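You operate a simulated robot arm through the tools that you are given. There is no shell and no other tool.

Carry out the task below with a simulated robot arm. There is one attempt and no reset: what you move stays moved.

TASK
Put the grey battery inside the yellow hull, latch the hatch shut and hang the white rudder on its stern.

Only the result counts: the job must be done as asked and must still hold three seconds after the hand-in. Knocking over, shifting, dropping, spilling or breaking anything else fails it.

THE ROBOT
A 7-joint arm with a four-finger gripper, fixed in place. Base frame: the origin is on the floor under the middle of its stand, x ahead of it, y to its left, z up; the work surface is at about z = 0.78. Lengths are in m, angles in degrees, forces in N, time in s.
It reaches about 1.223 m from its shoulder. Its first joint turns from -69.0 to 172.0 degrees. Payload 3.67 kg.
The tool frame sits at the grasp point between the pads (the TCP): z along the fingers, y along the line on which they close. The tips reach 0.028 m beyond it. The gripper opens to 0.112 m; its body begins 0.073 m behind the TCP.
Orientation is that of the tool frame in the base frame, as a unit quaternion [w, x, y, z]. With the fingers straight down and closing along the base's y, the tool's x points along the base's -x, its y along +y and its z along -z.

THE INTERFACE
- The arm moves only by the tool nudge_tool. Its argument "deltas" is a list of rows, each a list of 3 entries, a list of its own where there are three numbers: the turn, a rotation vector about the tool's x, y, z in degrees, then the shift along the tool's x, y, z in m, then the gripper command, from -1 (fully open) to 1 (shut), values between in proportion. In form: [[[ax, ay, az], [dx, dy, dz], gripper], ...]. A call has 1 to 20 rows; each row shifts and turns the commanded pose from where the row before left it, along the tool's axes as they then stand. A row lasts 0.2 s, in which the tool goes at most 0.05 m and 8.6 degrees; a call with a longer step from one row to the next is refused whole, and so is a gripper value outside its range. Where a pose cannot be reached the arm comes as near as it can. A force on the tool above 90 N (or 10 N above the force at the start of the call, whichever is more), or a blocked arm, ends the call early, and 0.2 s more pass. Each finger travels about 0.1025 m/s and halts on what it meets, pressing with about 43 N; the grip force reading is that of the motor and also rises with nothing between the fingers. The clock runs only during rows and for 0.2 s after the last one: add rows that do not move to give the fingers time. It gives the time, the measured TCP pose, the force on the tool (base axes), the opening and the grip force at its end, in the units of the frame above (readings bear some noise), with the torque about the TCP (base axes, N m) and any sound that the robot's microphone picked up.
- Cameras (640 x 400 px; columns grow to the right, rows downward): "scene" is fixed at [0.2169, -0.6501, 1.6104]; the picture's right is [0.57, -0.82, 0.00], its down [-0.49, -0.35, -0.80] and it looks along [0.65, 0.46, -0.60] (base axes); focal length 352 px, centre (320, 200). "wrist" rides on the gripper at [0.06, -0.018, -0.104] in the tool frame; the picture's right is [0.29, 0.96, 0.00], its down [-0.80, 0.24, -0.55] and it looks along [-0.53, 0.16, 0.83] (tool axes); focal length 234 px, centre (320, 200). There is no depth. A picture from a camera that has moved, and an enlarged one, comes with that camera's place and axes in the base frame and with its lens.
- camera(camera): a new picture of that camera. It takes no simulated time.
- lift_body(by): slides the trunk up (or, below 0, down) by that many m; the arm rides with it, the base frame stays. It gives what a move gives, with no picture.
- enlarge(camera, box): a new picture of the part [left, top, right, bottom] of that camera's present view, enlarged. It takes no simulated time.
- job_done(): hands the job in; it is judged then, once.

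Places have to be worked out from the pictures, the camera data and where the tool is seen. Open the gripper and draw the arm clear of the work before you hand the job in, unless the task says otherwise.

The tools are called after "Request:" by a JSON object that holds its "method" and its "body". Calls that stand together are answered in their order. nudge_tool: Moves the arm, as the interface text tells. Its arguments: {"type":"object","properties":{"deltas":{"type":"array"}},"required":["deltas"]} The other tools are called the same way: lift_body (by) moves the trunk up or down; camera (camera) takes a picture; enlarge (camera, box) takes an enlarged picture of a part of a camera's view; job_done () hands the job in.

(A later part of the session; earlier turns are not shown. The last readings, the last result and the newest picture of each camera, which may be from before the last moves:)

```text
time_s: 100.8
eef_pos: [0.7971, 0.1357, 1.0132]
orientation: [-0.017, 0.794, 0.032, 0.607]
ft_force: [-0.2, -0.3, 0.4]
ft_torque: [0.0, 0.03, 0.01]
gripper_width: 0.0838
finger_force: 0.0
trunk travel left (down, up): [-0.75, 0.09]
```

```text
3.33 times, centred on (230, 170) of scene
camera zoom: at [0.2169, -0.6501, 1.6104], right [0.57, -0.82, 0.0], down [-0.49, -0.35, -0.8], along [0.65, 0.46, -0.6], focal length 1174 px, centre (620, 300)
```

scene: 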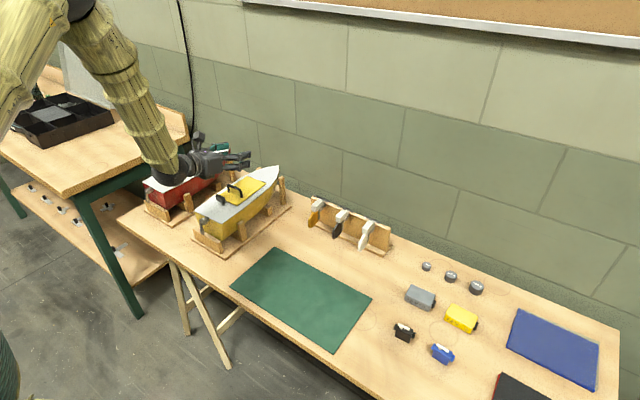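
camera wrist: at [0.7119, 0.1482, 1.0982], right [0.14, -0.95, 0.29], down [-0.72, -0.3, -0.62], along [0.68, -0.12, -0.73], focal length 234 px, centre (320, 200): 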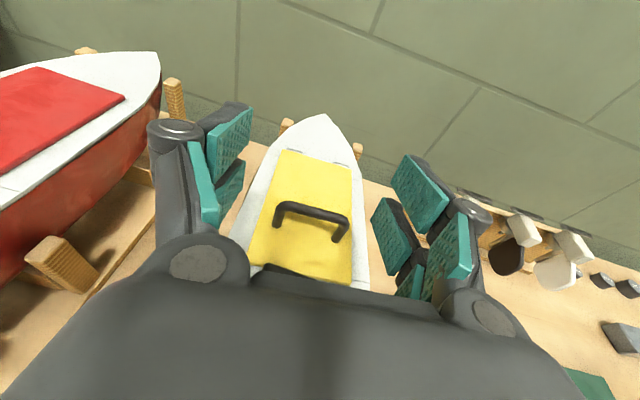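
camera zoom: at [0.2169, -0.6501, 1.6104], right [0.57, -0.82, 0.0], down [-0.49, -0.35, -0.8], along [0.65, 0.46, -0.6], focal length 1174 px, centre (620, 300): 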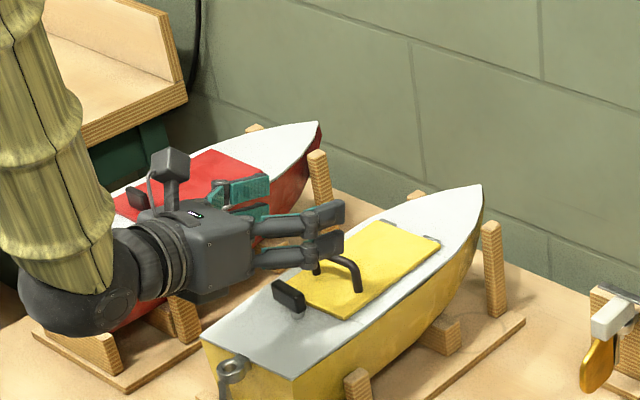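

Tracking is good now; handle centre confirmed at about (0.835, 0.1245). I trim yaw and y, then bring the pads alongside the handle legs so that only the lower front pad corners overlap them.

Request:
{"method": "nudge_tool", "body": {"deltas": [[[-1.16, 0, 0.3], [0, 0.0125, 0], -0.5], [[0, 0, 0], [-0.0144, 0, 0.0119], -0.5], [[0, 0, 0], [-0.0144, 0, 0.0119], -0.5], [[0, 0, 0], [-0.01, 0, 0.008], -0.5], [[0, 0, 0], [0, 0, 0], -0.5], [[0, 0, 0], [0, 0, 0], -0.5], [[0, 0, 0], [0, 0, 0], -0.5]]}}

Request:
{"method": "camera", "body": {"camera": "wrist"}}

Request:
{"method": "enlarge", "body": {"camera": "scene", "box": [180, 130, 290, 220]}}

```text
time_s: 102.4
eef_pos: [0.8197, 0.1217, 0.9691]
orientation: [-0.011, 0.794, 0.024, 0.608]
ft_force: [-0.1, 0.0, 0.7]
ft_torque: [-0.03, -0.05, -0.01]
gripper_width: 0.0841
finger_force: 0.1
trunk travel left (down, up): [-0.75, 0.09]
```

```text
taken
camera wrist: at [0.7333, 0.1383, 1.0533], right [0.12, -0.95, 0.29], down [-0.73, -0.28, -0.62], along [0.67, -0.13, -0.73], focal length 234 px, centre (320, 200)
```

wrist: 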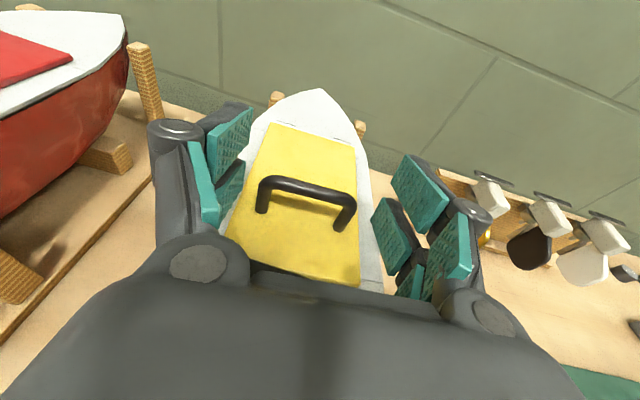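

```text
4.44 times, centred on (235, 175) of scene
camera zoom: at [0.2169, -0.6501, 1.6104], right [0.57, -0.82, 0.0], down [-0.49, -0.35, -0.8], along [0.65, 0.46, -0.6], focal length 1566 px, centre (698, 311)
```

zoom: 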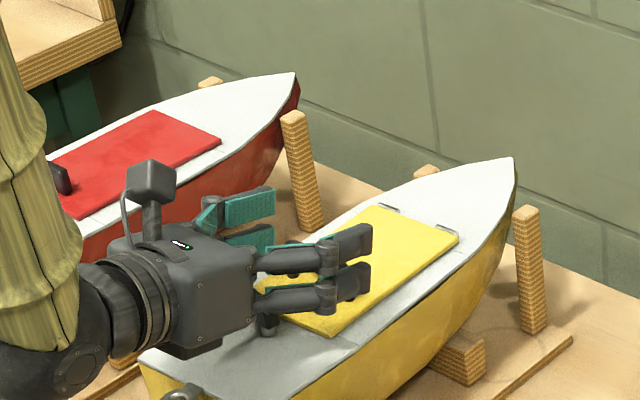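

The crossbar sits at the middle of the lower pads' width, 2 mm off in y. I lower 4 mm, shift 2 mm, and close on the legs.

Request:
{"method": "nudge_tool", "body": {"deltas": [[[0, 0, 0], [-0.0039, -0.002, 0.001], -0.5], [[0, 0, 0], [0, 0, 0], -0.5], [[0, 0, 0], [0, 0, 0], -0.35], [[0, 0, 0], [0, 0, 0], -0.2], [[0, 0, 0], [0, 0, 0], -0.1], [[0, 0, 0], [0, 0, 0], 0.0], [[0, 0, 0], [0, 0, 0], 0.2], [[0, 0, 0], [0, 0, 0], 0.2]]}}

Request:
{"method": "camera", "body": {"camera": "wrist"}}

Request:
{"method": "enlarge", "body": {"camera": "scene", "box": [180, 130, 290, 220]}}

```text
time_s: 104.2
eef_pos: [0.8185, 0.1245, 0.9649]
orientation: [-0.01, 0.793, 0.023, 0.608]
ft_force: [-1.5, -6.3, 0.3]
ft_torque: [-0.05, 0.17, -0.28]
gripper_width: 0.0645
finger_force: 42.3
trunk travel left (down, up): [-0.75, 0.09]
```

```text
taken
camera wrist: at [0.7333, 0.1395, 1.0492], right [0.12, -0.95, 0.29], down [-0.73, -0.28, -0.62], along [0.67, -0.13, -0.73], focal length 234 px, centre (320, 200)
```

wrist: 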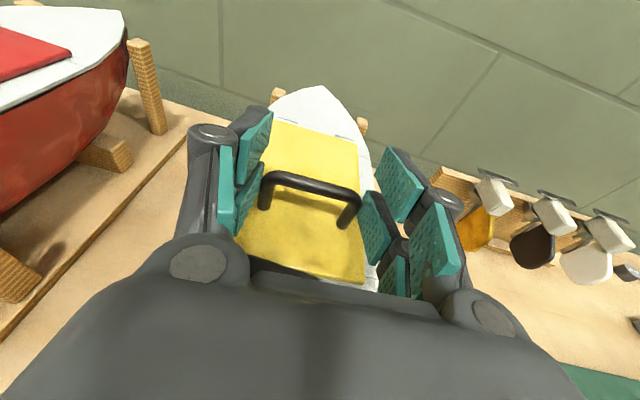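

```text
4.44 times, centred on (235, 175) of scene
camera zoom: at [0.2169, -0.6501, 1.6104], right [0.57, -0.82, 0.0], down [-0.49, -0.35, -0.8], along [0.65, 0.46, -0.6], focal length 1566 px, centre (698, 311)
```

zoom: 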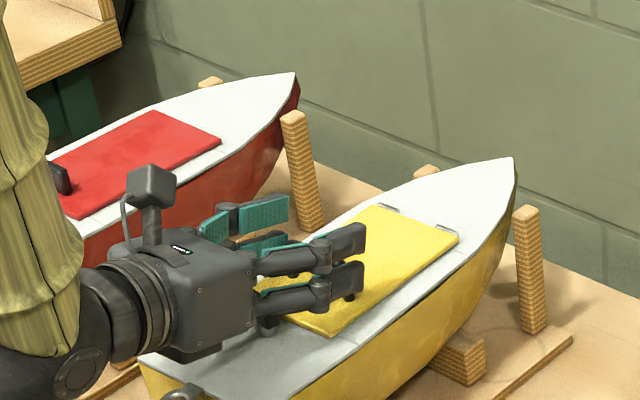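

Gripped (64.5 mm). Now I lift with the hand rotating rigidly with the lid about the hinge: 15° in small rows, then check the boat and forces.

Request:
{"method": "nudge_tool", "body": {"deltas": [[[0, -2.5, 0], [0.0059, 0.0007, 0.0007], 0.3], [[0, -2.5, 0], [0.0059, 0, 0.0007], 0.3], [[0, -2.5, 0], [0.0059, 0, 0.0007], 0.3], [[0, -2.5, 0], [0.0059, 0, 0.0007], 0.3], [[0, -2.5, 0], [0.0059, 0, 0.0007], 0.3], [[0, -2.5, 0], [0.0059, 0, 0.0007], 0.3], [[0, 0, 0], [0, 0, 0], 0.3], [[0, 0, 0], [0, 0, 0], 0.3]]}}

Request:
{"method": "enlarge", "body": {"camera": "scene", "box": [180, 130, 290, 220]}}

Request:
{"method": "camera", "body": {"camera": "wrist"}}

```text
time_s: 106.0
eef_pos: [0.8352, 0.1233, 0.9936]
orientation: [-0.008, 0.868, 0.021, 0.496]
ft_force: [-5.3, 13.7, 6.8]
ft_torque: [0.87, -0.44, -0.17]
gripper_width: 0.0643
finger_force: 42.7
trunk travel left (down, up): [-0.75, 0.09]
```

```text
4.44 times, centred on (235, 175) of scene
camera zoom: at [0.2169, -0.6501, 1.6104], right [0.57, -0.82, 0.0], down [-0.49, -0.35, -0.8], along [0.65, 0.46, -0.6], focal length 1566 px, centre (698, 311)
```

zoom: 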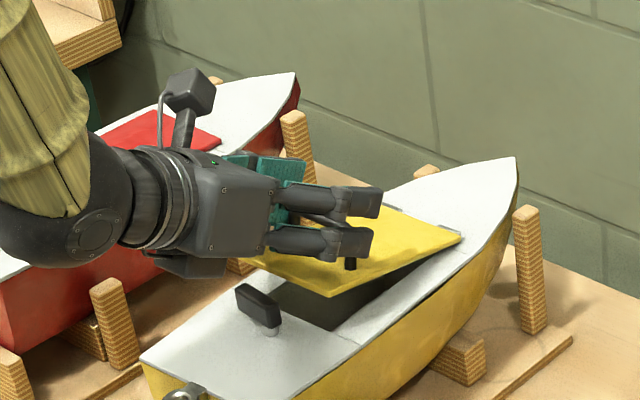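

```text
taken
camera wrist: at [0.7754, 0.1398, 1.0966], right [0.19, -0.95, 0.25], down [-0.87, -0.28, -0.4], along [0.46, -0.15, -0.88], focal length 234 px, centre (320, 200)
```

wrist: 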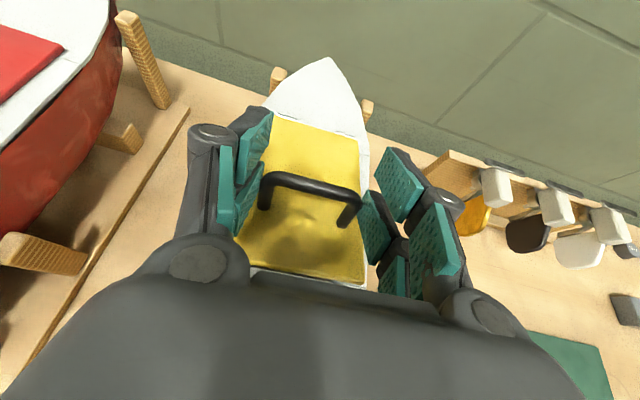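

The lid opens and the bow stays seated. Lateral force is 14 N, so I trim 1 mm in y and continue another 15°.

Request:
{"method": "nudge_tool", "body": {"deltas": [[[0, -2.5, 0], [0.0059, -0.001, 0.0007], 0.3], [[0, -2.5, 0], [0.0059, -0.0003, 0.0007], 0.3], [[0, -2.5, 0], [0.0059, 0, 0.0007], 0.3], [[0, -2.5, 0], [0.0059, 0, 0.0007], 0.3], [[0, -2.5, 0], [0.0059, 0, 0.0007], 0.3], [[0, -2.5, 0], [0.0059, 0, 0.0007], 0.3], [[0, 0, 0], [0, 0, 0], 0.3], [[0, 0, 0], [0, 0, 0], 0.3]]}}

Request:
{"method": "enlarge", "body": {"camera": "scene", "box": [180, 130, 290, 220]}}

Request:
{"method": "camera", "body": {"camera": "wrist"}}

```text
time_s: 107.8
eef_pos: [0.8561, 0.116, 1.0055]
orientation: [-0.007, 0.93, 0.011, 0.368]
ft_force: [-17.9, 24.0, 3.4]
ft_torque: [1.38, 1.28, -0.2]
gripper_width: 0.0646
finger_force: 43.3
trunk travel left (down, up): [-0.75, 0.09]
```

```text
4.44 times, centred on (235, 175) of scene
camera zoom: at [0.2169, -0.6501, 1.6104], right [0.57, -0.82, 0.0], down [-0.49, -0.35, -0.8], along [0.65, 0.46, -0.6], focal length 1566 px, centre (698, 311)
```

zoom: 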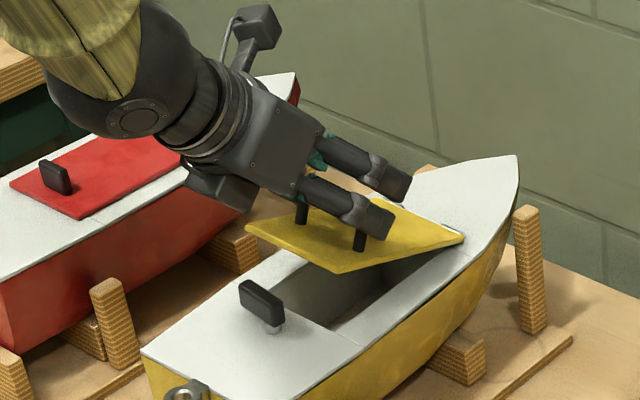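

```text
taken
camera wrist: at [0.8297, 0.1339, 1.1209], right [0.24, -0.95, 0.19], down [-0.95, -0.26, -0.14], along [0.19, -0.15, -0.97], focal length 234 px, centre (320, 200)
```

wrist: 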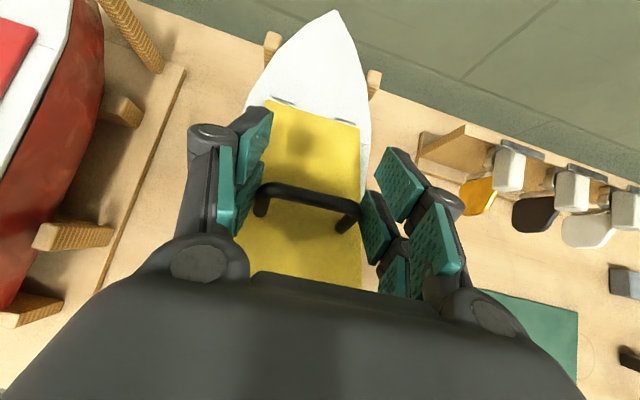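

The TCP lags the command (y −0.01, z −0.016) with 24 N side load, probably the arm reconfiguring near a singular posture. I wait briefly to see whether it converges.

Request:
{"method": "nudge_tool", "body": {"deltas": [[[0, 0, 0], [0, 0, 0], 0.3], [[0, 0, 0], [0, 0, 0], 0.3]]}}

Request:
{"method": "camera", "body": {"camera": "scene"}}

```text
time_s: 108.4
eef_pos: [0.8598, 0.115, 1.0087]
orientation: [-0.008, 0.929, 0.01, 0.37]
ft_force: [-11.6, 13.6, -3.8]
ft_torque: [0.86, 1.37, -0.22]
gripper_width: 0.0642
finger_force: 43.0
trunk travel left (down, up): [-0.75, 0.09]
```

```text
taken
```

scene: 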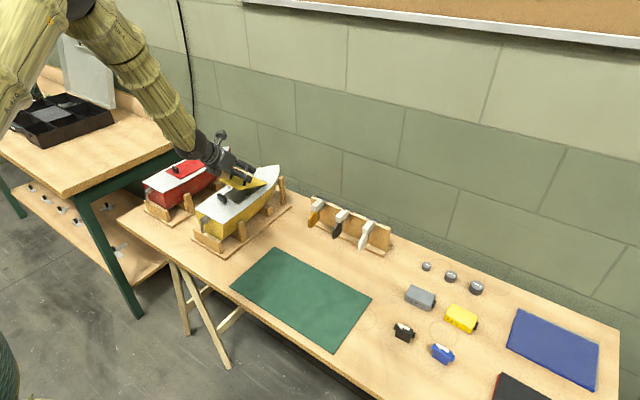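

It isn't converging: this posture is at a joint limit at 45° of lean, so I abort this try. I lower the lid back along the reverse arc before exploring reach in free air.

Request:
{"method": "nudge_tool", "body": {"deltas": [[[0, 2.5, 0], [-0.0061, 0.0003, -0.0005], 0.3], [[0, 2.5, 0], [-0.0061, 0.001, -0.0005], 0.3], [[0, 2.5, 0], [-0.0061, 0, -0.0005], 0.3], [[0, 2.5, 0], [-0.0061, 0, -0.0005], 0.3], [[0, 2.5, 0], [-0.0061, 0, -0.0005], 0.3], [[0, 2.5, 0], [-0.0061, 0, -0.0005], 0.3], [[0, 2.5, 0], [-0.0061, 0, -0.0005], 0.3], [[0, 2.5, 0], [-0.0061, 0, -0.0005], 0.3], [[0, 2.5, 0], [-0.0061, 0, -0.0005], 0.3], [[0, 0, 0], [0, 0, 0], 0.3], [[0, 0, 0], [0, 0, 0], 0.3]]}}

Request:
{"method": "enlarge", "body": {"camera": "scene", "box": [180, 130, 290, 220]}}

```text
time_s: 110.8
eef_pos: [0.8265, 0.1235, 0.9796]
orientation: [-0.008, 0.831, 0.024, 0.555]
ft_force: [22.5, -2.7, 3.9]
ft_torque: [0.07, -1.6, -0.19]
gripper_width: 0.0635
finger_force: 42.6
trunk travel left (down, up): [-0.75, 0.09]
```

```text
4.44 times, centred on (235, 175) of scene
camera zoom: at [0.2169, -0.6501, 1.6104], right [0.57, -0.82, 0.0], down [-0.49, -0.35, -0.8], along [0.65, 0.46, -0.6], focal length 1566 px, centre (698, 311)
```

zoom: 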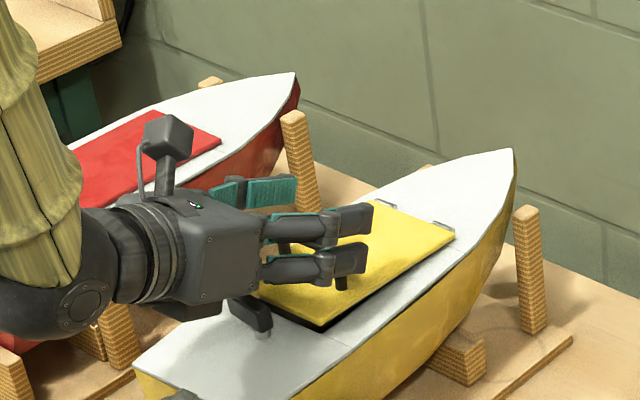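

The lid is almost closed but I'm pushing the boat aft with 22 N, so I ease forward 2 mm and release.

Request:
{"method": "nudge_tool", "body": {"deltas": [[[0, 0, 0], [0.0005, 0, 0.002], 0.3], [[0, 0, 0], [0, 0, 0], 0.1], [[0, 0, 0], [0, 0, 0], -0.2], [[0, 0, 0], [0, 0, 0], -0.5], [[0, 0, 0], [0, 0, 0], -0.5], [[0, 0, 0], [0, 0, 0], -0.5]]}}

Request:
{"method": "camera", "body": {"camera": "wrist"}}

Request:
{"method": "enlarge", "body": {"camera": "scene", "box": [180, 130, 290, 240]}}

```text
time_s: 112.2
eef_pos: [0.8277, 0.1252, 0.9802]
orientation: [-0.01, 0.832, 0.024, 0.555]
ft_force: [0.3, 0.3, -0.1]
ft_torque: [0.0, 0.0, 0.02]
gripper_width: 0.084
finger_force: 0.0
trunk travel left (down, up): [-0.75, 0.09]
```

```text
taken
camera wrist: at [0.7532, 0.1414, 1.0738], right [0.16, -0.95, 0.28], down [-0.8, -0.29, -0.52], along [0.57, -0.14, -0.81], focal length 234 px, centre (320, 200)
```

wrist: 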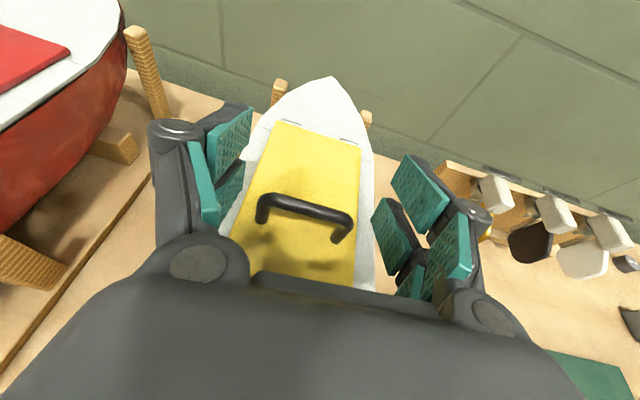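

```text
3.64 times, centred on (235, 185) of scene
camera zoom: at [0.2169, -0.6501, 1.6104], right [0.57, -0.82, 0.0], down [-0.49, -0.35, -0.8], along [0.65, 0.46, -0.6], focal length 1281 px, centre (629, 254)
```

zoom: 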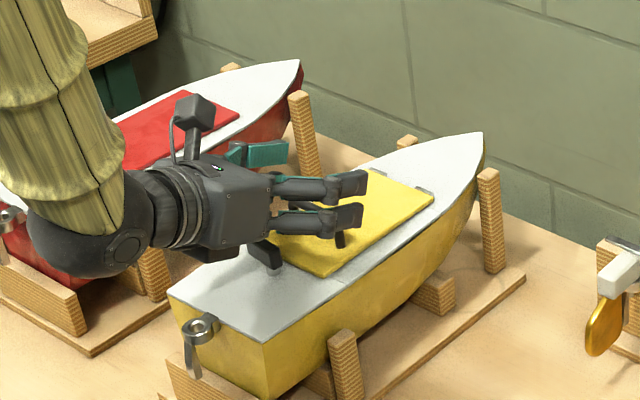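

Released cleanly. Lower relative hand heights tracked better, so I raise the trunk (the arm rides up into free air) and will test the same trajectory unloaded.

Request:
{"method": "lift_body", "body": {"by": 0.085}}

```text
time_s: 113.4
eef_pos: [0.8268, 0.1245, 1.0644]
orientation: [-0.009, 0.831, 0.024, 0.555]
ft_force: [0.0, 0.6, -0.8]
ft_torque: [0.0, 0.0, 0.02]
gripper_width: 0.084
finger_force: 0.1
trunk travel left (down, up): [-0.835, 0.005]
```

Now I lower the hand back around the handle (open, not touching) with the trunk 85 mm higher.

Request:
{"method": "nudge_tool", "body": {"deltas": [[[0, 0, 0], [-0.0262, -0.0003, 0.0108], -0.5], [[0, 0, 0], [-0.0261, -0.0003, 0.0108], -0.5], [[0, 0, 0], [-0.0261, -0.0003, 0.0108], -0.5], [[0, 0, 0], [0, 0, 0], -0.5], [[0, 0, 0], [0, 0, 0], -0.5], [[0, 0, 0], [0, 0, 0], -0.5]]}}

Request:
{"method": "camera", "body": {"camera": "wrist"}}

```text
time_s: 114.8
eef_pos: [0.8267, 0.1244, 0.982]
orientation: [-0.008, 0.832, 0.024, 0.554]
ft_force: [0.0, -0.5, -1.0]
ft_torque: [0.02, -0.04, 0.0]
gripper_width: 0.0839
finger_force: 0.1
trunk travel left (down, up): [-0.835, 0.005]
```

```text
taken
camera wrist: at [0.7536, 0.1416, 1.0742], right [0.16, -0.95, 0.28], down [-0.8, -0.29, -0.52], along [0.57, -0.14, -0.81], focal length 234 px, centre (320, 200)
```

wrist: 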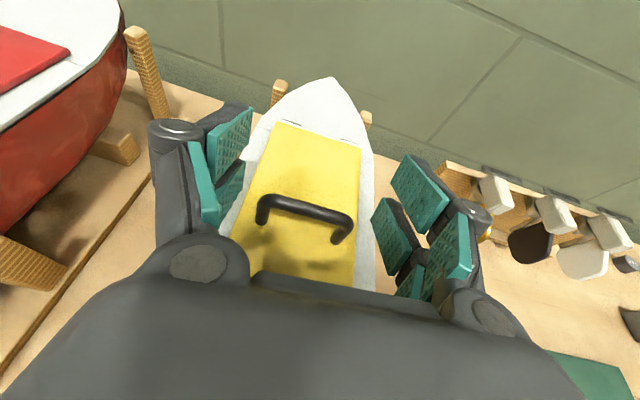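

Tracks perfectly here. I rehearse the opening arc unloaded (fingers open, moving up and away from the handle) and watch where tracking fails.

Request:
{"method": "nudge_tool", "body": {"deltas": [[[0, -5, 0], [0.0116, 0, 0.0016], -0.5], [[0, -5, 0], [0.0116, 0, 0.0016], -0.5], [[0, -5, 0], [0.0116, 0, 0.0016], -0.5], [[0, -5, 0], [0.0116, 0, 0.0016], -0.5], [[0, -5, 0], [0.0116, 0, 0.0016], -0.5], [[0, 0, 0], [0, 0, 0], -0.5], [[0, 0, 0], [0, 0, 0], -0.5], [[0, 0, 0], [0, 0, 0], -0.5]]}}

```text
time_s: 116.6
eef_pos: [0.8633, 0.1277, 1.0253]
orientation: [-0.004, 0.932, 0.026, 0.362]
ft_force: [-0.2, -0.8, 0.1]
ft_torque: [0.0, -0.04, -0.01]
gripper_width: 0.0838
finger_force: 0.0
trunk travel left (down, up): [-0.835, 0.005]
```

Excellent: with the trunk raised it tracks within 0.5 mm through the region that failed. I continue the rehearsal.

Request:
{"method": "nudge_tool", "body": {"deltas": [[[0, -5, 0], [0.0116, 0, 0.0016], -0.5], [[0, -5, 0], [0.0116, 0, 0.0016], -0.5], [[0, -5, 0], [0.0116, 0, 0.0016], -0.5], [[0, -5, 0], [0.0116, 0, 0.0016], -0.5], [[0, -5, 0], [0.0116, 0, 0.0016], -0.5], [[0, 0, 0], [0, 0, 0], -0.5], [[0, 0, 0], [0, 0, 0], -0.5], [[0, 0, 0], [0, 0, 0], -0.5]]}}

```text
time_s: 118.4
eef_pos: [0.9151, 0.1305, 1.0489]
orientation: [0.002, 0.988, 0.026, 0.152]
ft_force: [-0.1, -0.6, -0.7]
ft_torque: [-0.01, 0.0, 0.01]
gripper_width: 0.0841
finger_force: 0.1
trunk travel left (down, up): [-0.835, 0.005]
```

Still tracking. I continue the rehearsal toward 82° and beyond to find the true limit.

Request:
{"method": "nudge_tool", "body": {"deltas": [[[0, -5, 0], [0.0116, 0, 0.0016], -0.5], [[0, -5, 0], [0.0116, 0, 0.0016], -0.5], [[0, -5, 0], [0.0116, 0, 0.0016], -0.5], [[0, -5, 0], [0.0116, 0, 0.0016], -0.5], [[0, -5, 0], [0.0116, 0, 0.0016], -0.5], [[0, 0, 0], [0, 0, 0], -0.5], [[0, 0, 0], [0, 0, 0], -0.5], [[0, 0, 0], [0, 0, 0], -0.5]]}}

```text
time_s: 120.2
eef_pos: [0.965, 0.1313, 1.0522]
orientation: [0.008, 0.997, 0.026, -0.066]
ft_force: [0.1, 0.1, 0.3]
ft_torque: [0.01, 0.0, 0.02]
gripper_width: 0.0839
finger_force: 0.1
out of reach, approached as far as the arm can: row 5
trunk travel left (down, up): [-0.835, 0.005]
```

The arc is reachable rigidly to about 78°, and leaning forward afterwards extends reach past 90°. I run the arc back down to the grip pose.

Request:
{"method": "nudge_tool", "body": {"deltas": [[[0, 5, 0], [-0.0024, 0, -0.0008], -0.5], [[0, 5, 0], [-0.0124, 0, -0.0008], -0.5], [[0, 5, 0], [-0.0124, 0, -0.0008], -0.5], [[0, 5, 0], [-0.0124, 0, -0.0008], -0.5], [[0, 5, 0], [-0.0124, 0, -0.0008], -0.5], [[0, 5, 0], [-0.0124, 0, -0.0008], -0.5], [[0, 5, 0], [-0.0124, 0, -0.0008], -0.5], [[0, 5, 0], [-0.0124, 0, -0.0008], -0.5], [[0, 5, 0], [-0.0124, 0, -0.0008], -0.5], [[0, 5, 0], [-0.0124, 0, -0.0008], -0.5], [[0, 0, 0], [0, 0, 0], -0.5], [[0, 0, 0], [0, 0, 0], -0.5], [[0, 0, 0], [0, 0, 0], -0.5]]}}

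Request:
{"method": "camera", "body": {"camera": "wrist"}}

```text
time_s: 123.0
eef_pos: [0.8575, 0.1263, 1.0264]
orientation: [-0.004, 0.931, 0.026, 0.363]
ft_force: [0.1, -0.2, 0.0]
ft_torque: [-0.02, -0.03, -0.02]
gripper_width: 0.0841
finger_force: 0.0
trunk travel left (down, up): [-0.835, 0.005]
```

```text
taken
camera wrist: at [0.8301, 0.1447, 1.1424], right [0.26, -0.94, 0.21], down [-0.95, -0.29, -0.13], along [0.18, -0.16, -0.97], focal length 234 px, centre (320, 200)
```

wrist: 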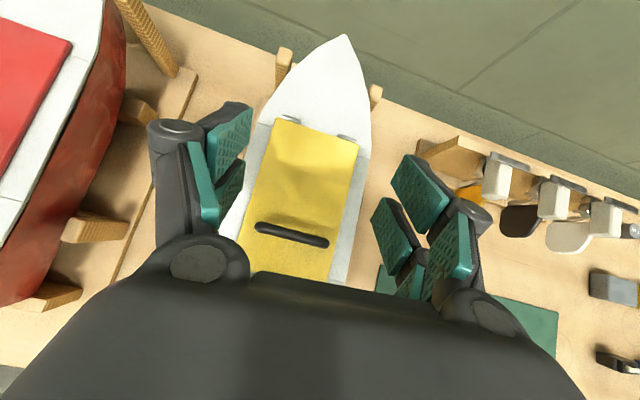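

I enlarge this view to re-measure the handle and hinge precisely, since the lid is now seen nearly from straight above.

Request:
{"method": "enlarge", "body": {"camera": "wrist", "box": [220, 90, 400, 290]}}

Request:
{"method": "enlarge", "body": {"camera": "scene", "box": [190, 150, 290, 240]}}

```text
2.00 times, centred on (310, 190) of wrist
camera zoom: at [0.8301, 0.1447, 1.1424], right [0.26, -0.94, 0.21], down [-0.95, -0.29, -0.13], along [0.18, -0.16, -0.97], focal length 468 px, centre (340, 220)
```

zoom: 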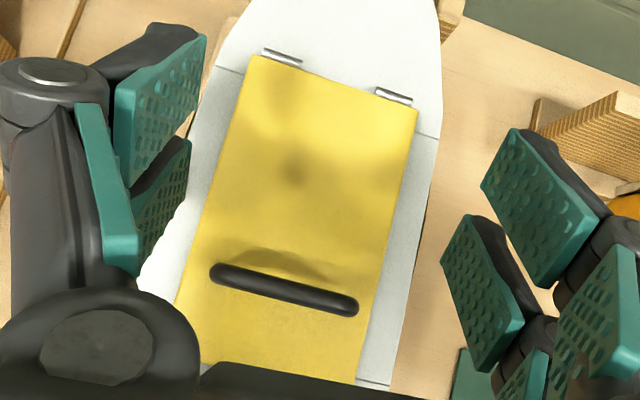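

```text
4.44 times, centred on (240, 195) of scene
camera zoom: at [0.2169, -0.6501, 1.6104], right [0.57, -0.82, 0.0], down [-0.49, -0.35, -0.8], along [0.65, 0.46, -0.6], focal length 1566 px, centre (676, 222)
```

zoom: 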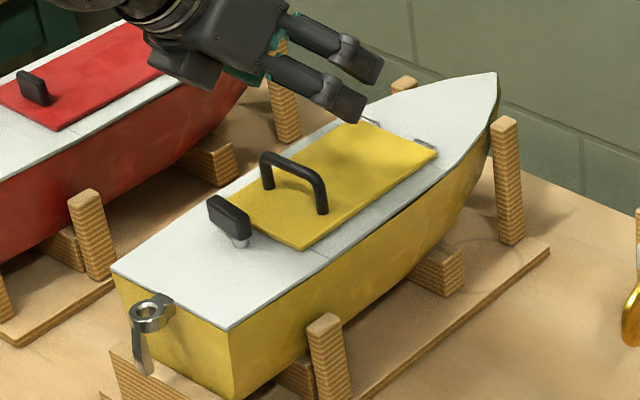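

Handle (0.8327, 0.126), hinge x 0.9437, yaw 2.4°. I continue down the reverse arc to the grip posture, fingers still open.

Request:
{"method": "nudge_tool", "body": {"deltas": [[[0, 5, 0], [-0.0124, 0, -0.0008], -0.5], [[0, 5, 0], [-0.0124, 0, -0.0008], -0.5], [[0, 5, 0], [-0.0124, 0, -0.0008], -0.5], [[0, 5, 0], [-0.0124, 0, -0.0008], -0.5], [[0, 5, 0], [-0.0124, 0, -0.0008], -0.5], [[0, 5, 0], [-0.006, 0, -0.0008], -0.5], [[0, 2.5, 0], [0, 0, 0], -0.5], [[0, 0, 0], [0, 0, 0], -0.5], [[0, 0, 0], [0, 0, 0], -0.5], [[0, 0, 0], [0, 0, 0], -0.5]]}}

Request:
{"method": "camera", "body": {"camera": "wrist"}}

```text
time_s: 125.2
eef_pos: [0.8127, 0.125, 0.9745]
orientation: [-0.011, 0.793, 0.024, 0.608]
ft_force: [-0.1, -0.1, -0.7]
ft_torque: [0.02, 0.01, -0.04]
gripper_width: 0.0839
finger_force: 0.1
trunk travel left (down, up): [-0.835, 0.005]
```

```text
taken
camera wrist: at [0.7274, 0.1388, 1.0583], right [0.12, -0.95, 0.29], down [-0.73, -0.28, -0.62], along [0.67, -0.13, -0.73], focal length 234 px, centre (320, 200)
```

wrist: 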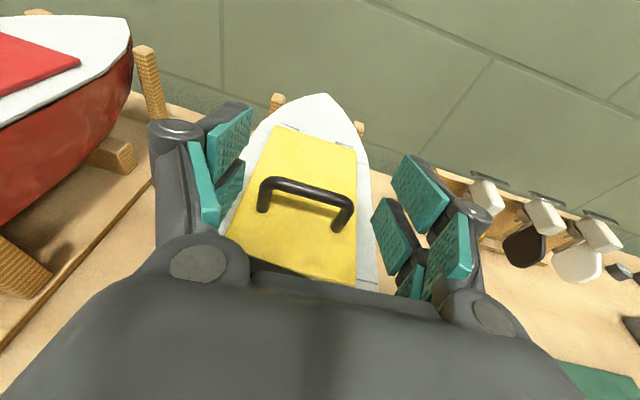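

I make the final few-mm adjustment and close on the legs again.

Request:
{"method": "nudge_tool", "body": {"deltas": [[[0, 0, 0], [-0.0092, -0.0018, 0.0065], -0.5], [[0, 0, 0], [0, 0, 0], -0.5], [[0, 0, 0], [0, 0, 0], -0.35], [[0, 0, 0], [0, 0, 0], -0.2], [[0, 0, 0], [0, 0, 0], -0.1], [[0, 0, 0], [0, 0, 0], 0.0], [[0, 0, 0], [0, 0, 0], 0.2], [[0, 0, 0], [0, 0, 0], 0.2]]}}

Request:
{"method": "camera", "body": {"camera": "wrist"}}

```text
time_s: 127.0
eef_pos: [0.8173, 0.125, 0.9641]
orientation: [-0.01, 0.794, 0.023, 0.608]
ft_force: [0.0, -3.4, 0.4]
ft_torque: [0.18, 0.16, -0.12]
gripper_width: 0.0643
finger_force: 43.0
trunk travel left (down, up): [-0.835, 0.005]
```

```text
taken
camera wrist: at [0.732, 0.14, 1.0475], right [0.12, -0.95, 0.29], down [-0.73, -0.28, -0.62], along [0.67, -0.13, -0.73], focal length 234 px, centre (320, 200)
```

wrist: 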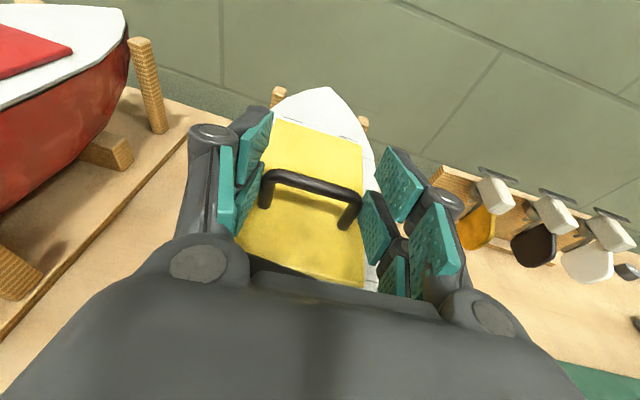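

Gripped with only 3 N residual. I lift 20° with the hand rotating with the lid.

Request:
{"method": "nudge_tool", "body": {"deltas": [[[0, -2.5, 0], [0.0058, 0.0003, 0.0007], 0.3], [[0, -2.5, 0], [0.0058, 0, 0.0007], 0.3], [[0, -2.5, 0], [0.0058, 0, 0.0007], 0.3], [[0, -2.5, 0], [0.0058, 0, 0.0007], 0.3], [[0, -2.5, 0], [0.0058, 0, 0.0007], 0.3], [[0, -2.5, 0], [0.0058, 0, 0.0007], 0.3], [[0, -2.5, 0], [0.0058, 0, 0.0007], 0.3], [[0, -2.5, 0], [0.0058, 0, 0.0007], 0.3], [[0, 0, 0], [0, 0, 0], 0.3], [[0, 0, 0], [0, 0, 0], 0.3]]}}

Request:
{"method": "enlarge", "body": {"camera": "scene", "box": [180, 130, 290, 220]}}

```text
time_s: 129.2
eef_pos: [0.8404, 0.1272, 1.0039]
orientation: [-0.007, 0.887, 0.026, 0.461]
ft_force: [-4.6, 1.2, 0.2]
ft_torque: [0.74, 0.54, 0.16]
gripper_width: 0.0638
finger_force: 43.1
trunk travel left (down, up): [-0.835, 0.005]
```

```text
4.44 times, centred on (235, 175) of scene
camera zoom: at [0.2169, -0.6501, 1.6104], right [0.57, -0.82, 0.0], down [-0.49, -0.35, -0.8], along [0.65, 0.46, -0.6], focal length 1566 px, centre (698, 311)
```

zoom: 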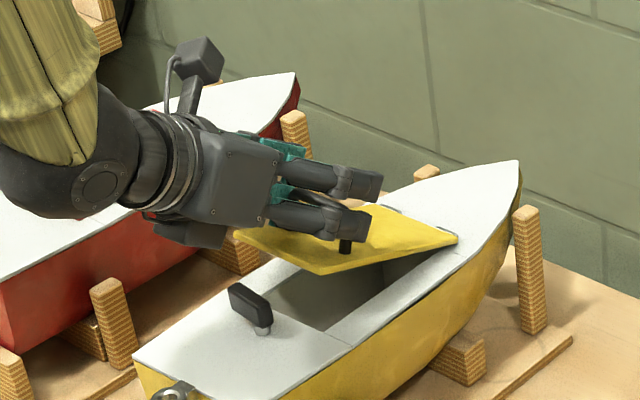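

Very low forces, boat steady, lid at 20°. I continue to 40°.

Request:
{"method": "nudge_tool", "body": {"deltas": [[[0, -2.5, 0], [0.0058, 0, 0.0007], 0.3], [[0, -2.5, 0], [0.0058, 0, 0.0007], 0.3], [[0, -2.5, 0], [0.0058, 0, 0.0007], 0.3], [[0, -2.5, 0], [0.0058, 0, 0.0007], 0.3], [[0, -2.5, 0], [0.0058, 0, 0.0007], 0.3], [[0, -2.5, 0], [0.0058, 0, 0.0007], 0.3], [[0, -2.5, 0], [0.0058, 0, 0.0007], 0.3], [[0, -2.5, 0], [0.0058, 0, 0.0007], 0.3], [[0, 0, 0], [0, 0, 0], 0.3], [[0, 0, 0], [0, 0, 0], 0.3]]}}

Request:
{"method": "enlarge", "body": {"camera": "scene", "box": [180, 130, 290, 220]}}

```text
time_s: 131.4
eef_pos: [0.8765, 0.1279, 1.0338]
orientation: [-0.002, 0.954, 0.025, 0.3]
ft_force: [-2.2, -3.2, 0.2]
ft_torque: [0.09, 0.17, -0.14]
gripper_width: 0.0641
finger_force: 42.4
trunk travel left (down, up): [-0.835, 0.005]
```

```text
4.44 times, centred on (235, 175) of scene
camera zoom: at [0.2169, -0.6501, 1.6104], right [0.57, -0.82, 0.0], down [-0.49, -0.35, -0.8], along [0.65, 0.46, -0.6], focal length 1566 px, centre (698, 311)
```

zoom: 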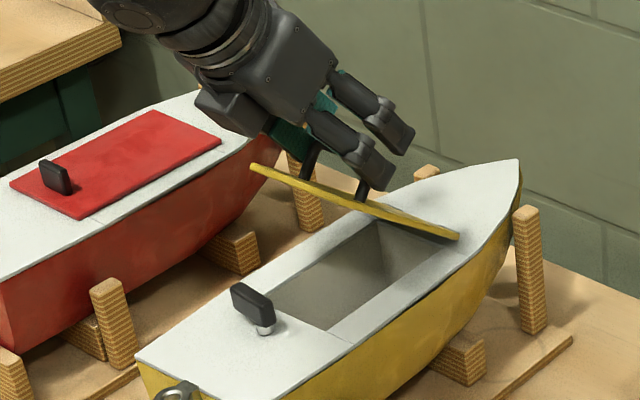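

Forces stay under 4 N and the lid is at 40°. I continue to 60°.

Request:
{"method": "nudge_tool", "body": {"deltas": [[[0, -2.5, 0], [0.0058, 0, 0.0007], 0.3], [[0, -2.5, 0], [0.0058, 0, 0.0007], 0.3], [[0, -2.5, 0], [0.0058, 0, 0.0007], 0.3], [[0, -2.5, 0], [0.0058, 0, 0.0007], 0.3], [[0, -2.5, 0], [0.0058, 0, 0.0007], 0.3], [[0, -2.5, 0], [0.0058, 0, 0.0007], 0.3], [[0, -2.5, 0], [0.0058, 0, 0.0007], 0.3], [[0, -2.5, 0], [0.0058, 0, 0.0007], 0.3], [[0, 0, 0], [0, 0, 0], 0.3], [[0, 0, 0], [0, 0, 0], 0.3]]}}

Request:
{"method": "enlarge", "body": {"camera": "scene", "box": [180, 120, 300, 220]}}

```text
time_s: 133.6
eef_pos: [0.921, 0.1298, 1.0493]
orientation: [0.003, 0.991, 0.026, 0.131]
ft_force: [1.1, -2.1, 4.0]
ft_torque: [0.44, -0.18, -0.19]
gripper_width: 0.0641
finger_force: 43.0
trunk travel left (down, up): [-0.835, 0.005]
```

```text
4.00 times, centred on (240, 170) of scene
camera zoom: at [0.2169, -0.6501, 1.6104], right [0.57, -0.82, 0.0], down [-0.49, -0.35, -0.8], along [0.65, 0.46, -0.6], focal length 1409 px, centre (640, 320)
```

zoom: 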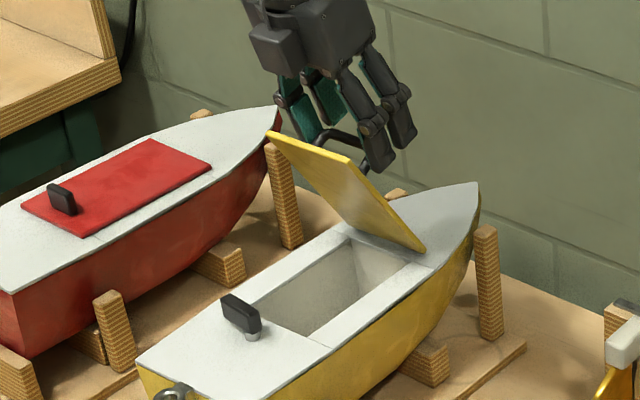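

Lid at 60° and no hinge stop so far. I continue to 75°.

Request:
{"method": "nudge_tool", "body": {"deltas": [[[0, -2.5, 0], [0.0058, 0, 0.0007], 0.3], [[0, -2.5, 0], [0.0058, 0, 0.0007], 0.3], [[0, -2.5, 0], [0.0058, 0, 0.0007], 0.3], [[0, -2.5, 0], [0.0058, 0, 0.0007], 0.3], [[0, -2.5, 0], [0.0058, 0, 0.0007], 0.3], [[0, -2.5, 0], [0.0058, 0, 0.0007], 0.3], [[0, 0, 0], [0, 0, 0], 0.3], [[0, 0, 0], [0, 0, 0], 0.3]]}}

Request:
{"method": "enlarge", "body": {"camera": "scene", "box": [180, 120, 300, 220]}}

Request:
{"method": "camera", "body": {"camera": "wrist"}}

```text
time_s: 135.4
eef_pos: [0.9539, 0.1316, 1.0504]
orientation: [0.005, 1.0, 0.026, 0.0]
ft_force: [-0.6, -6.9, 9.5]
ft_torque: [-0.35, 0.18, -0.01]
gripper_width: 0.0643
finger_force: 42.6
trunk travel left (down, up): [-0.835, 0.005]
```

```text
4.00 times, centred on (240, 170) of scene
camera zoom: at [0.2169, -0.6501, 1.6104], right [0.57, -0.82, 0.0], down [-0.49, -0.35, -0.8], along [0.65, 0.46, -0.6], focal length 1409 px, centre (640, 320)
```

zoom: 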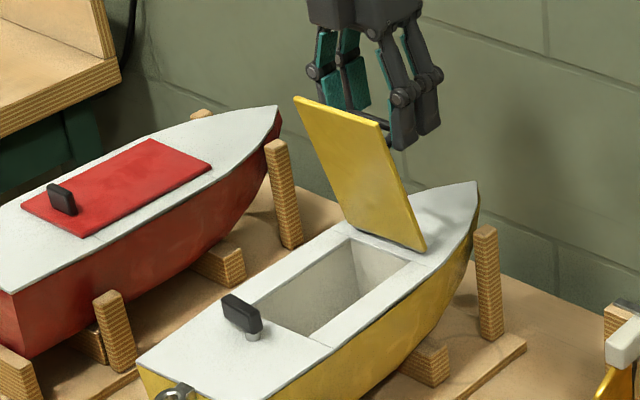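

```text
taken
camera wrist: at [1.0133, 0.1548, 1.1536], right [0.34, -0.94, 0.01], down [-0.78, -0.27, 0.56], along [-0.52, -0.2, -0.83], focal length 234 px, centre (320, 200)
```

wrist: 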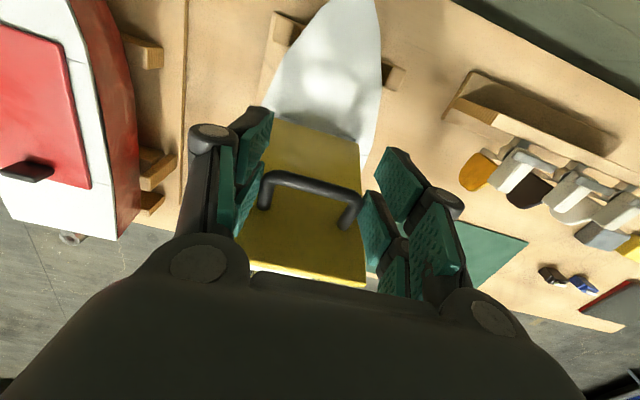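

Lid at 75°, hand vertical. I relieve 1 mm, then go rigidly to 80°.

Request:
{"method": "nudge_tool", "body": {"deltas": [[[0, -2.5, 0], [0.0056, 0.0006, -0.0004], 0.3], [[0, -2.5, 0], [0.0058, 0, 0.0004], 0.3], [[0, 0, 0], [0, 0, 0], 0.3], [[0, 0, 0], [0, 0, 0], 0.3]]}}

Request:
{"method": "enlarge", "body": {"camera": "scene", "box": [180, 120, 300, 220]}}

```text
time_s: 136.4
eef_pos: [0.965, 0.1332, 1.0492]
orientation: [0.006, 0.999, 0.026, -0.045]
ft_force: [-0.8, -3.6, 1.1]
ft_torque: [-0.23, 0.17, 0.2]
gripper_width: 0.0642
finger_force: 43.0
trunk travel left (down, up): [-0.835, 0.005]
```

```text
4.00 times, centred on (240, 170) of scene
camera zoom: at [0.2169, -0.6501, 1.6104], right [0.57, -0.82, 0.0], down [-0.49, -0.35, -0.8], along [0.65, 0.46, -0.6], focal length 1409 px, centre (640, 320)
```

zoom: 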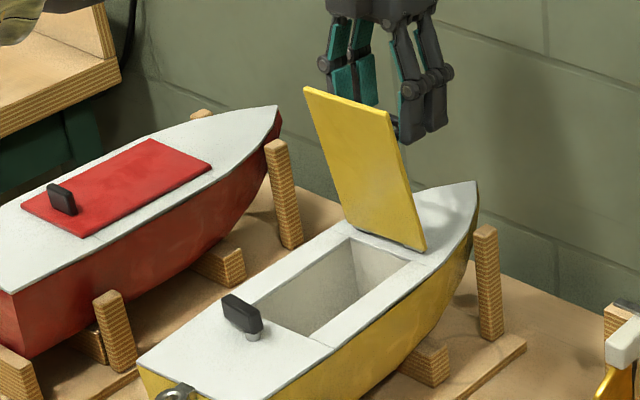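

At 80° with low force. Now the last stretch: I push forward while leaning the hand slightly forward so the legs slip a few degrees in the pads, taking the lid to about 88°.

Request:
{"method": "nudge_tool", "body": {"deltas": [[[0, 1, 0], [0.0036, 0.0003, -0.0006], 0.3], [[0, 1, 0], [0.0036, 0, -0.0005], 0.3], [[0, 1, 0], [0.0036, 0, -0.0004], 0.3], [[0, 1, 0], [0.0036, 0, -0.0003], 0.3], [[0, 0, 0], [0, 0, 0], 0.3], [[0, 0, 0], [0, 0, 0], 0.3]]}}

Request:
{"method": "enlarge", "body": {"camera": "scene", "box": [180, 120, 300, 220]}}

Request:
{"method": "camera", "body": {"camera": "wrist"}}

```text
time_s: 137.8
eef_pos: [0.98, 0.1334, 1.0504]
orientation: [0.006, 1.0, 0.025, -0.009]
ft_force: [-13.2, -7.5, 0.7]
ft_torque: [-0.22, 1.31, -0.05]
gripper_width: 0.0642
finger_force: 43.1
trunk travel left (down, up): [-0.835, 0.005]
```

```text
4.00 times, centred on (240, 170) of scene
camera zoom: at [0.2169, -0.6501, 1.6104], right [0.57, -0.82, 0.0], down [-0.49, -0.35, -0.8], along [0.65, 0.46, -0.6], focal length 1409 px, centre (640, 320)
```

zoom: 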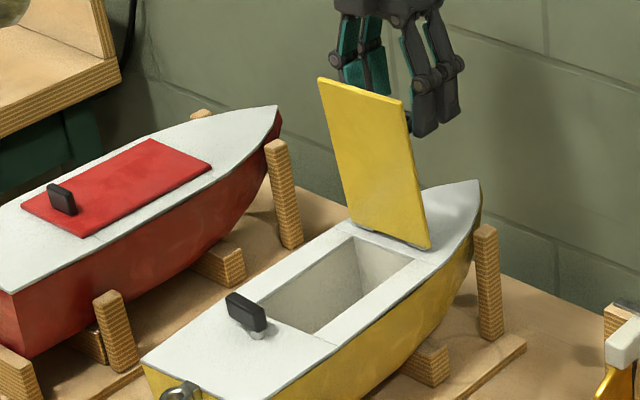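

```text
taken
camera wrist: at [1.0416, 0.1559, 1.1518], right [0.34, -0.94, 0.01], down [-0.77, -0.27, 0.57], along [-0.54, -0.2, -0.82], focal length 234 px, centre (320, 200)
```

wrist: 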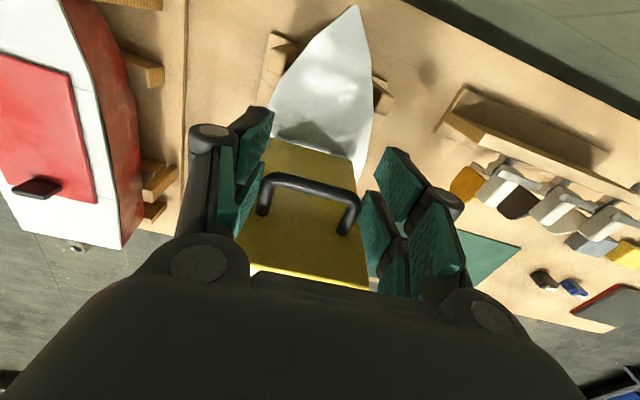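

The lid is at about 86° (the boat nudged forward 1–2 mm). I push on another 12 mm to carry it past vertical.

Request:
{"method": "nudge_tool", "body": {"deltas": [[[0, 0.5, 0], [0.004, 0, -0.0002], 0.3], [[0, 0.5, 0], [0.004, 0, -0.0001], 0.3], [[0, 0.5, 0], [0.004, 0, 0.0001], 0.3], [[0, 0, 0], [0, 0, 0], 0.3], [[0, 0, 0], [0, 0, 0], 0.3]]}}

Request:
{"method": "enlarge", "body": {"camera": "scene", "box": [180, 120, 300, 220]}}

Request:
{"method": "camera", "body": {"camera": "wrist"}}

```text
time_s: 139.0
eef_pos: [0.9921, 0.1343, 1.0508]
orientation: [0.006, 1.0, 0.026, 0.004]
ft_force: [-12.0, -0.9, 0.0]
ft_torque: [0.07, 1.11, 0.2]
gripper_width: 0.0644
finger_force: 43.4
trunk travel left (down, up): [-0.835, 0.005]
```

```text
4.00 times, centred on (240, 170) of scene
camera zoom: at [0.2169, -0.6501, 1.6104], right [0.57, -0.82, 0.0], down [-0.49, -0.35, -0.8], along [0.65, 0.46, -0.6], focal length 1409 px, centre (640, 320)
```

zoom: 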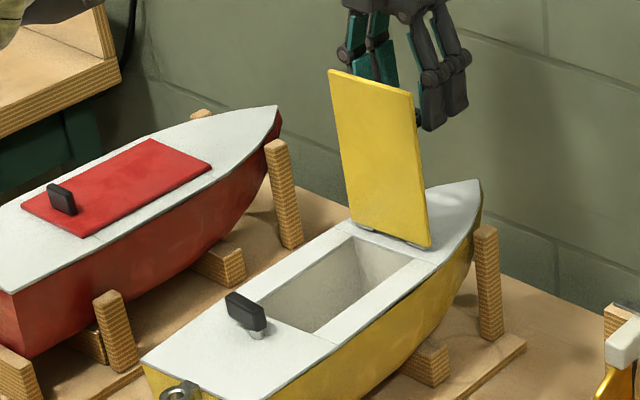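

```text
taken
camera wrist: at [1.051, 0.1574, 1.1535], right [0.34, -0.94, 0.01], down [-0.79, -0.27, 0.55], along [-0.51, -0.2, -0.83], focal length 234 px, centre (320, 200)
```

wrist: 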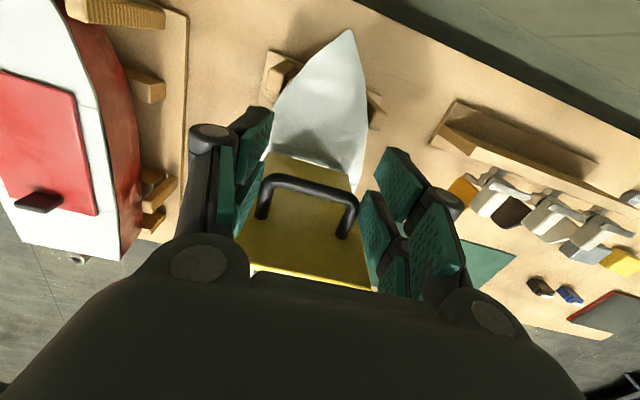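

The lid is now about 92°, past vertical. I push 6 mm more for margin, then open the fingers slightly and watch which way it settles.

Request:
{"method": "nudge_tool", "body": {"deltas": [[[0, 0.8, 0], [0.003, 0, 0.0001], 0.3], [[0, 0.8, 0], [0.003, 0, 0.0002], 0.3], [[0, 0, 0], [0, 0, 0], 0.3], [[0, 0, 0], [0, 0, 0], 0.0], [[0, 0, 0], [0, 0, 0], -0.25], [[0, 0, 0], [0, 0, 0], -0.35], [[0, 0, 0], [0, 0, 0], -0.35]]}}

Request:
{"method": "enlarge", "body": {"camera": "scene", "box": [180, 120, 300, 220]}}

Request:
{"method": "camera", "body": {"camera": "wrist"}}

```text
time_s: 140.6
eef_pos: [0.9989, 0.1328, 1.0511]
orientation: [0.005, 1.0, 0.025, 0.017]
ft_force: [0.6, 0.4, -0.1]
ft_torque: [-0.01, 0.03, 0.02]
gripper_width: 0.0757
finger_force: 0.1
trunk travel left (down, up): [-0.835, 0.005]
```

```text
4.00 times, centred on (240, 170) of scene
camera zoom: at [0.2169, -0.6501, 1.6104], right [0.57, -0.82, 0.0], down [-0.49, -0.35, -0.8], along [0.65, 0.46, -0.6], focal length 1409 px, centre (640, 320)
```

zoom: 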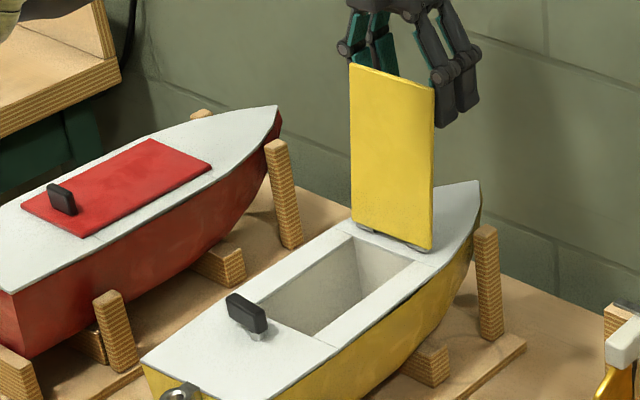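

```text
taken
camera wrist: at [1.0543, 0.1564, 1.1555], right [0.34, -0.94, 0.02], down [-0.8, -0.28, 0.53], along [-0.49, -0.19, -0.85], focal length 234 px, centre (320, 200)
```

wrist: 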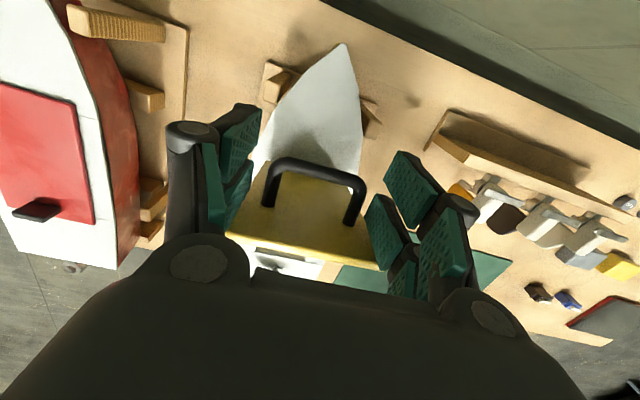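

The lid stays open past vertical, about 100°, perhaps resting lightly on the fingers. I withdraw straight up slowly and see where it settles.

Request:
{"method": "nudge_tool", "body": {"deltas": [[[0, 0, 0], [0.002, 0, -0.01], -0.35], [[0, 0, 0], [0.001, 0, -0.015], -0.35], [[0, 0, 0], [0, 0, -0.02], -0.35], [[0, 0, 0], [0, 0, -0.025], -0.35], [[0, 0, 0], [0, 0, -0.025], -0.35], [[0, 0, 0], [0, 0, 0], -0.35], [[0, 0, 0], [0, 0, 0], -0.35]]}}

Request:
{"method": "enlarge", "body": {"camera": "scene", "box": [180, 110, 310, 230]}}

Request:
{"method": "camera", "body": {"camera": "wrist"}}

```text
time_s: 142.2
eef_pos: [0.997, 0.1341, 1.1456]
orientation: [0.005, 1.0, 0.025, 0.018]
ft_force: [-0.4, -0.4, -0.8]
ft_torque: [-0.01, 0.0, 0.0]
gripper_width: 0.0754
finger_force: 0.2
trunk travel left (down, up): [-0.835, 0.005]
```

```text
3.33 times, centred on (245, 170) of scene
camera zoom: at [0.2169, -0.6501, 1.6104], right [0.57, -0.82, 0.0], down [-0.49, -0.35, -0.8], along [0.65, 0.46, -0.6], focal length 1174 px, centre (570, 300)
```

zoom: 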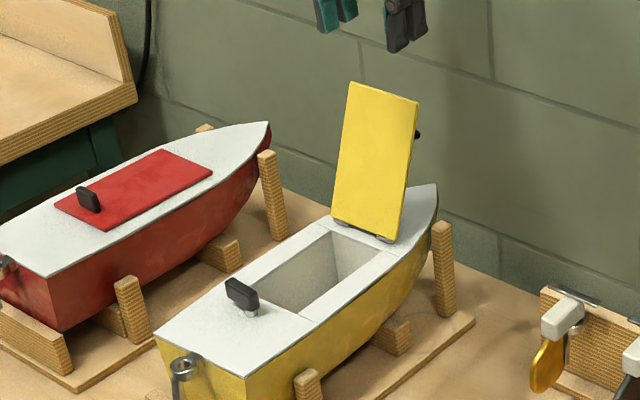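

```text
taken
camera wrist: at [1.0534, 0.1579, 1.2505], right [0.34, -0.94, 0.02], down [-0.8, -0.28, 0.53], along [-0.49, -0.19, -0.85], focal length 234 px, centre (320, 200)
```

wrist: 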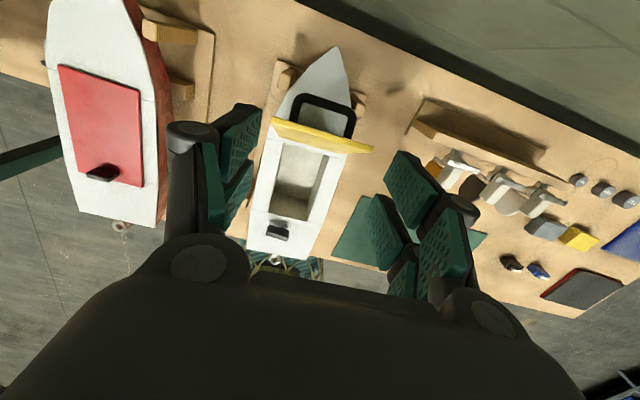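

The lid stays open by itself at roughly 112° — the hold is accessible. I look into the hold and measure the opening.

Request:
{"method": "enlarge", "body": {"camera": "wrist", "box": [240, 80, 400, 260]}}

Request:
{"method": "enlarge", "body": {"camera": "scene", "box": [190, 130, 310, 250]}}

Request:
{"method": "enlarge", "body": {"camera": "scene", "box": [380, 260, 500, 350]}}

```text
2.22 times, centred on (320, 170) of wrist
camera zoom: at [1.0534, 0.1579, 1.2505], right [0.34, -0.94, 0.02], down [-0.8, -0.28, 0.53], along [-0.49, -0.19, -0.85], focal length 520 px, centre (320, 267)
```

zoom: 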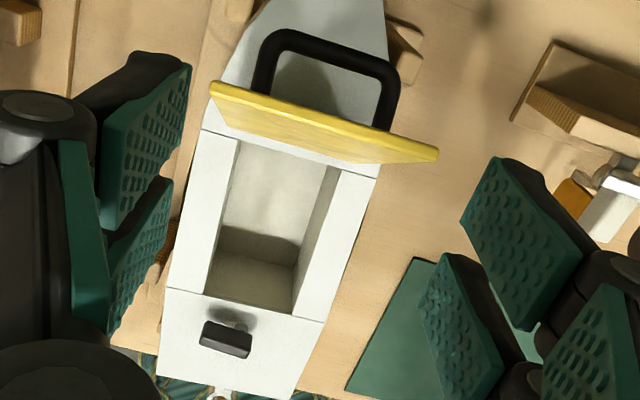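

```text
3.33 times, centred on (250, 190) of scene
camera zoom: at [0.2169, -0.6501, 1.6104], right [0.57, -0.82, 0.0], down [-0.49, -0.35, -0.8], along [0.65, 0.46, -0.6], focal length 1174 px, centre (553, 233)
```

zoom: 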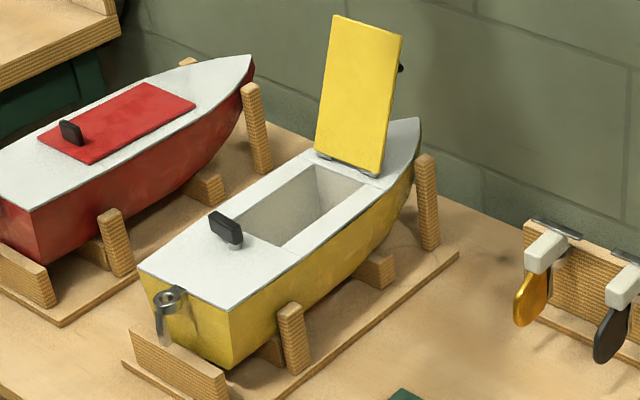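

```text
4.44 times, centred on (440, 305) of scene
camera zoom: at [0.2169, -0.6501, 1.6104], right [0.57, -0.82, 0.0], down [-0.49, -0.35, -0.8], along [0.65, 0.46, -0.6], focal length 1566 px, centre (-213, -267)
```

zoom: 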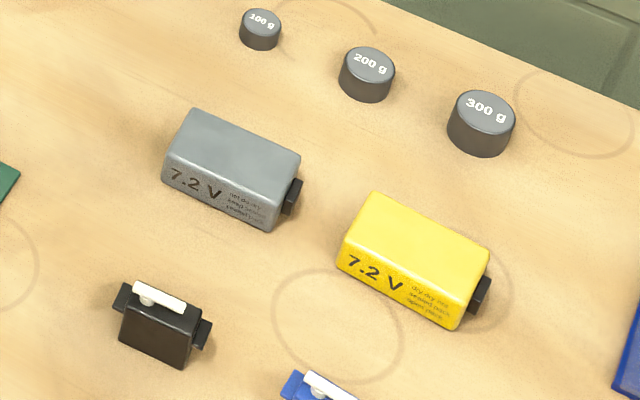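

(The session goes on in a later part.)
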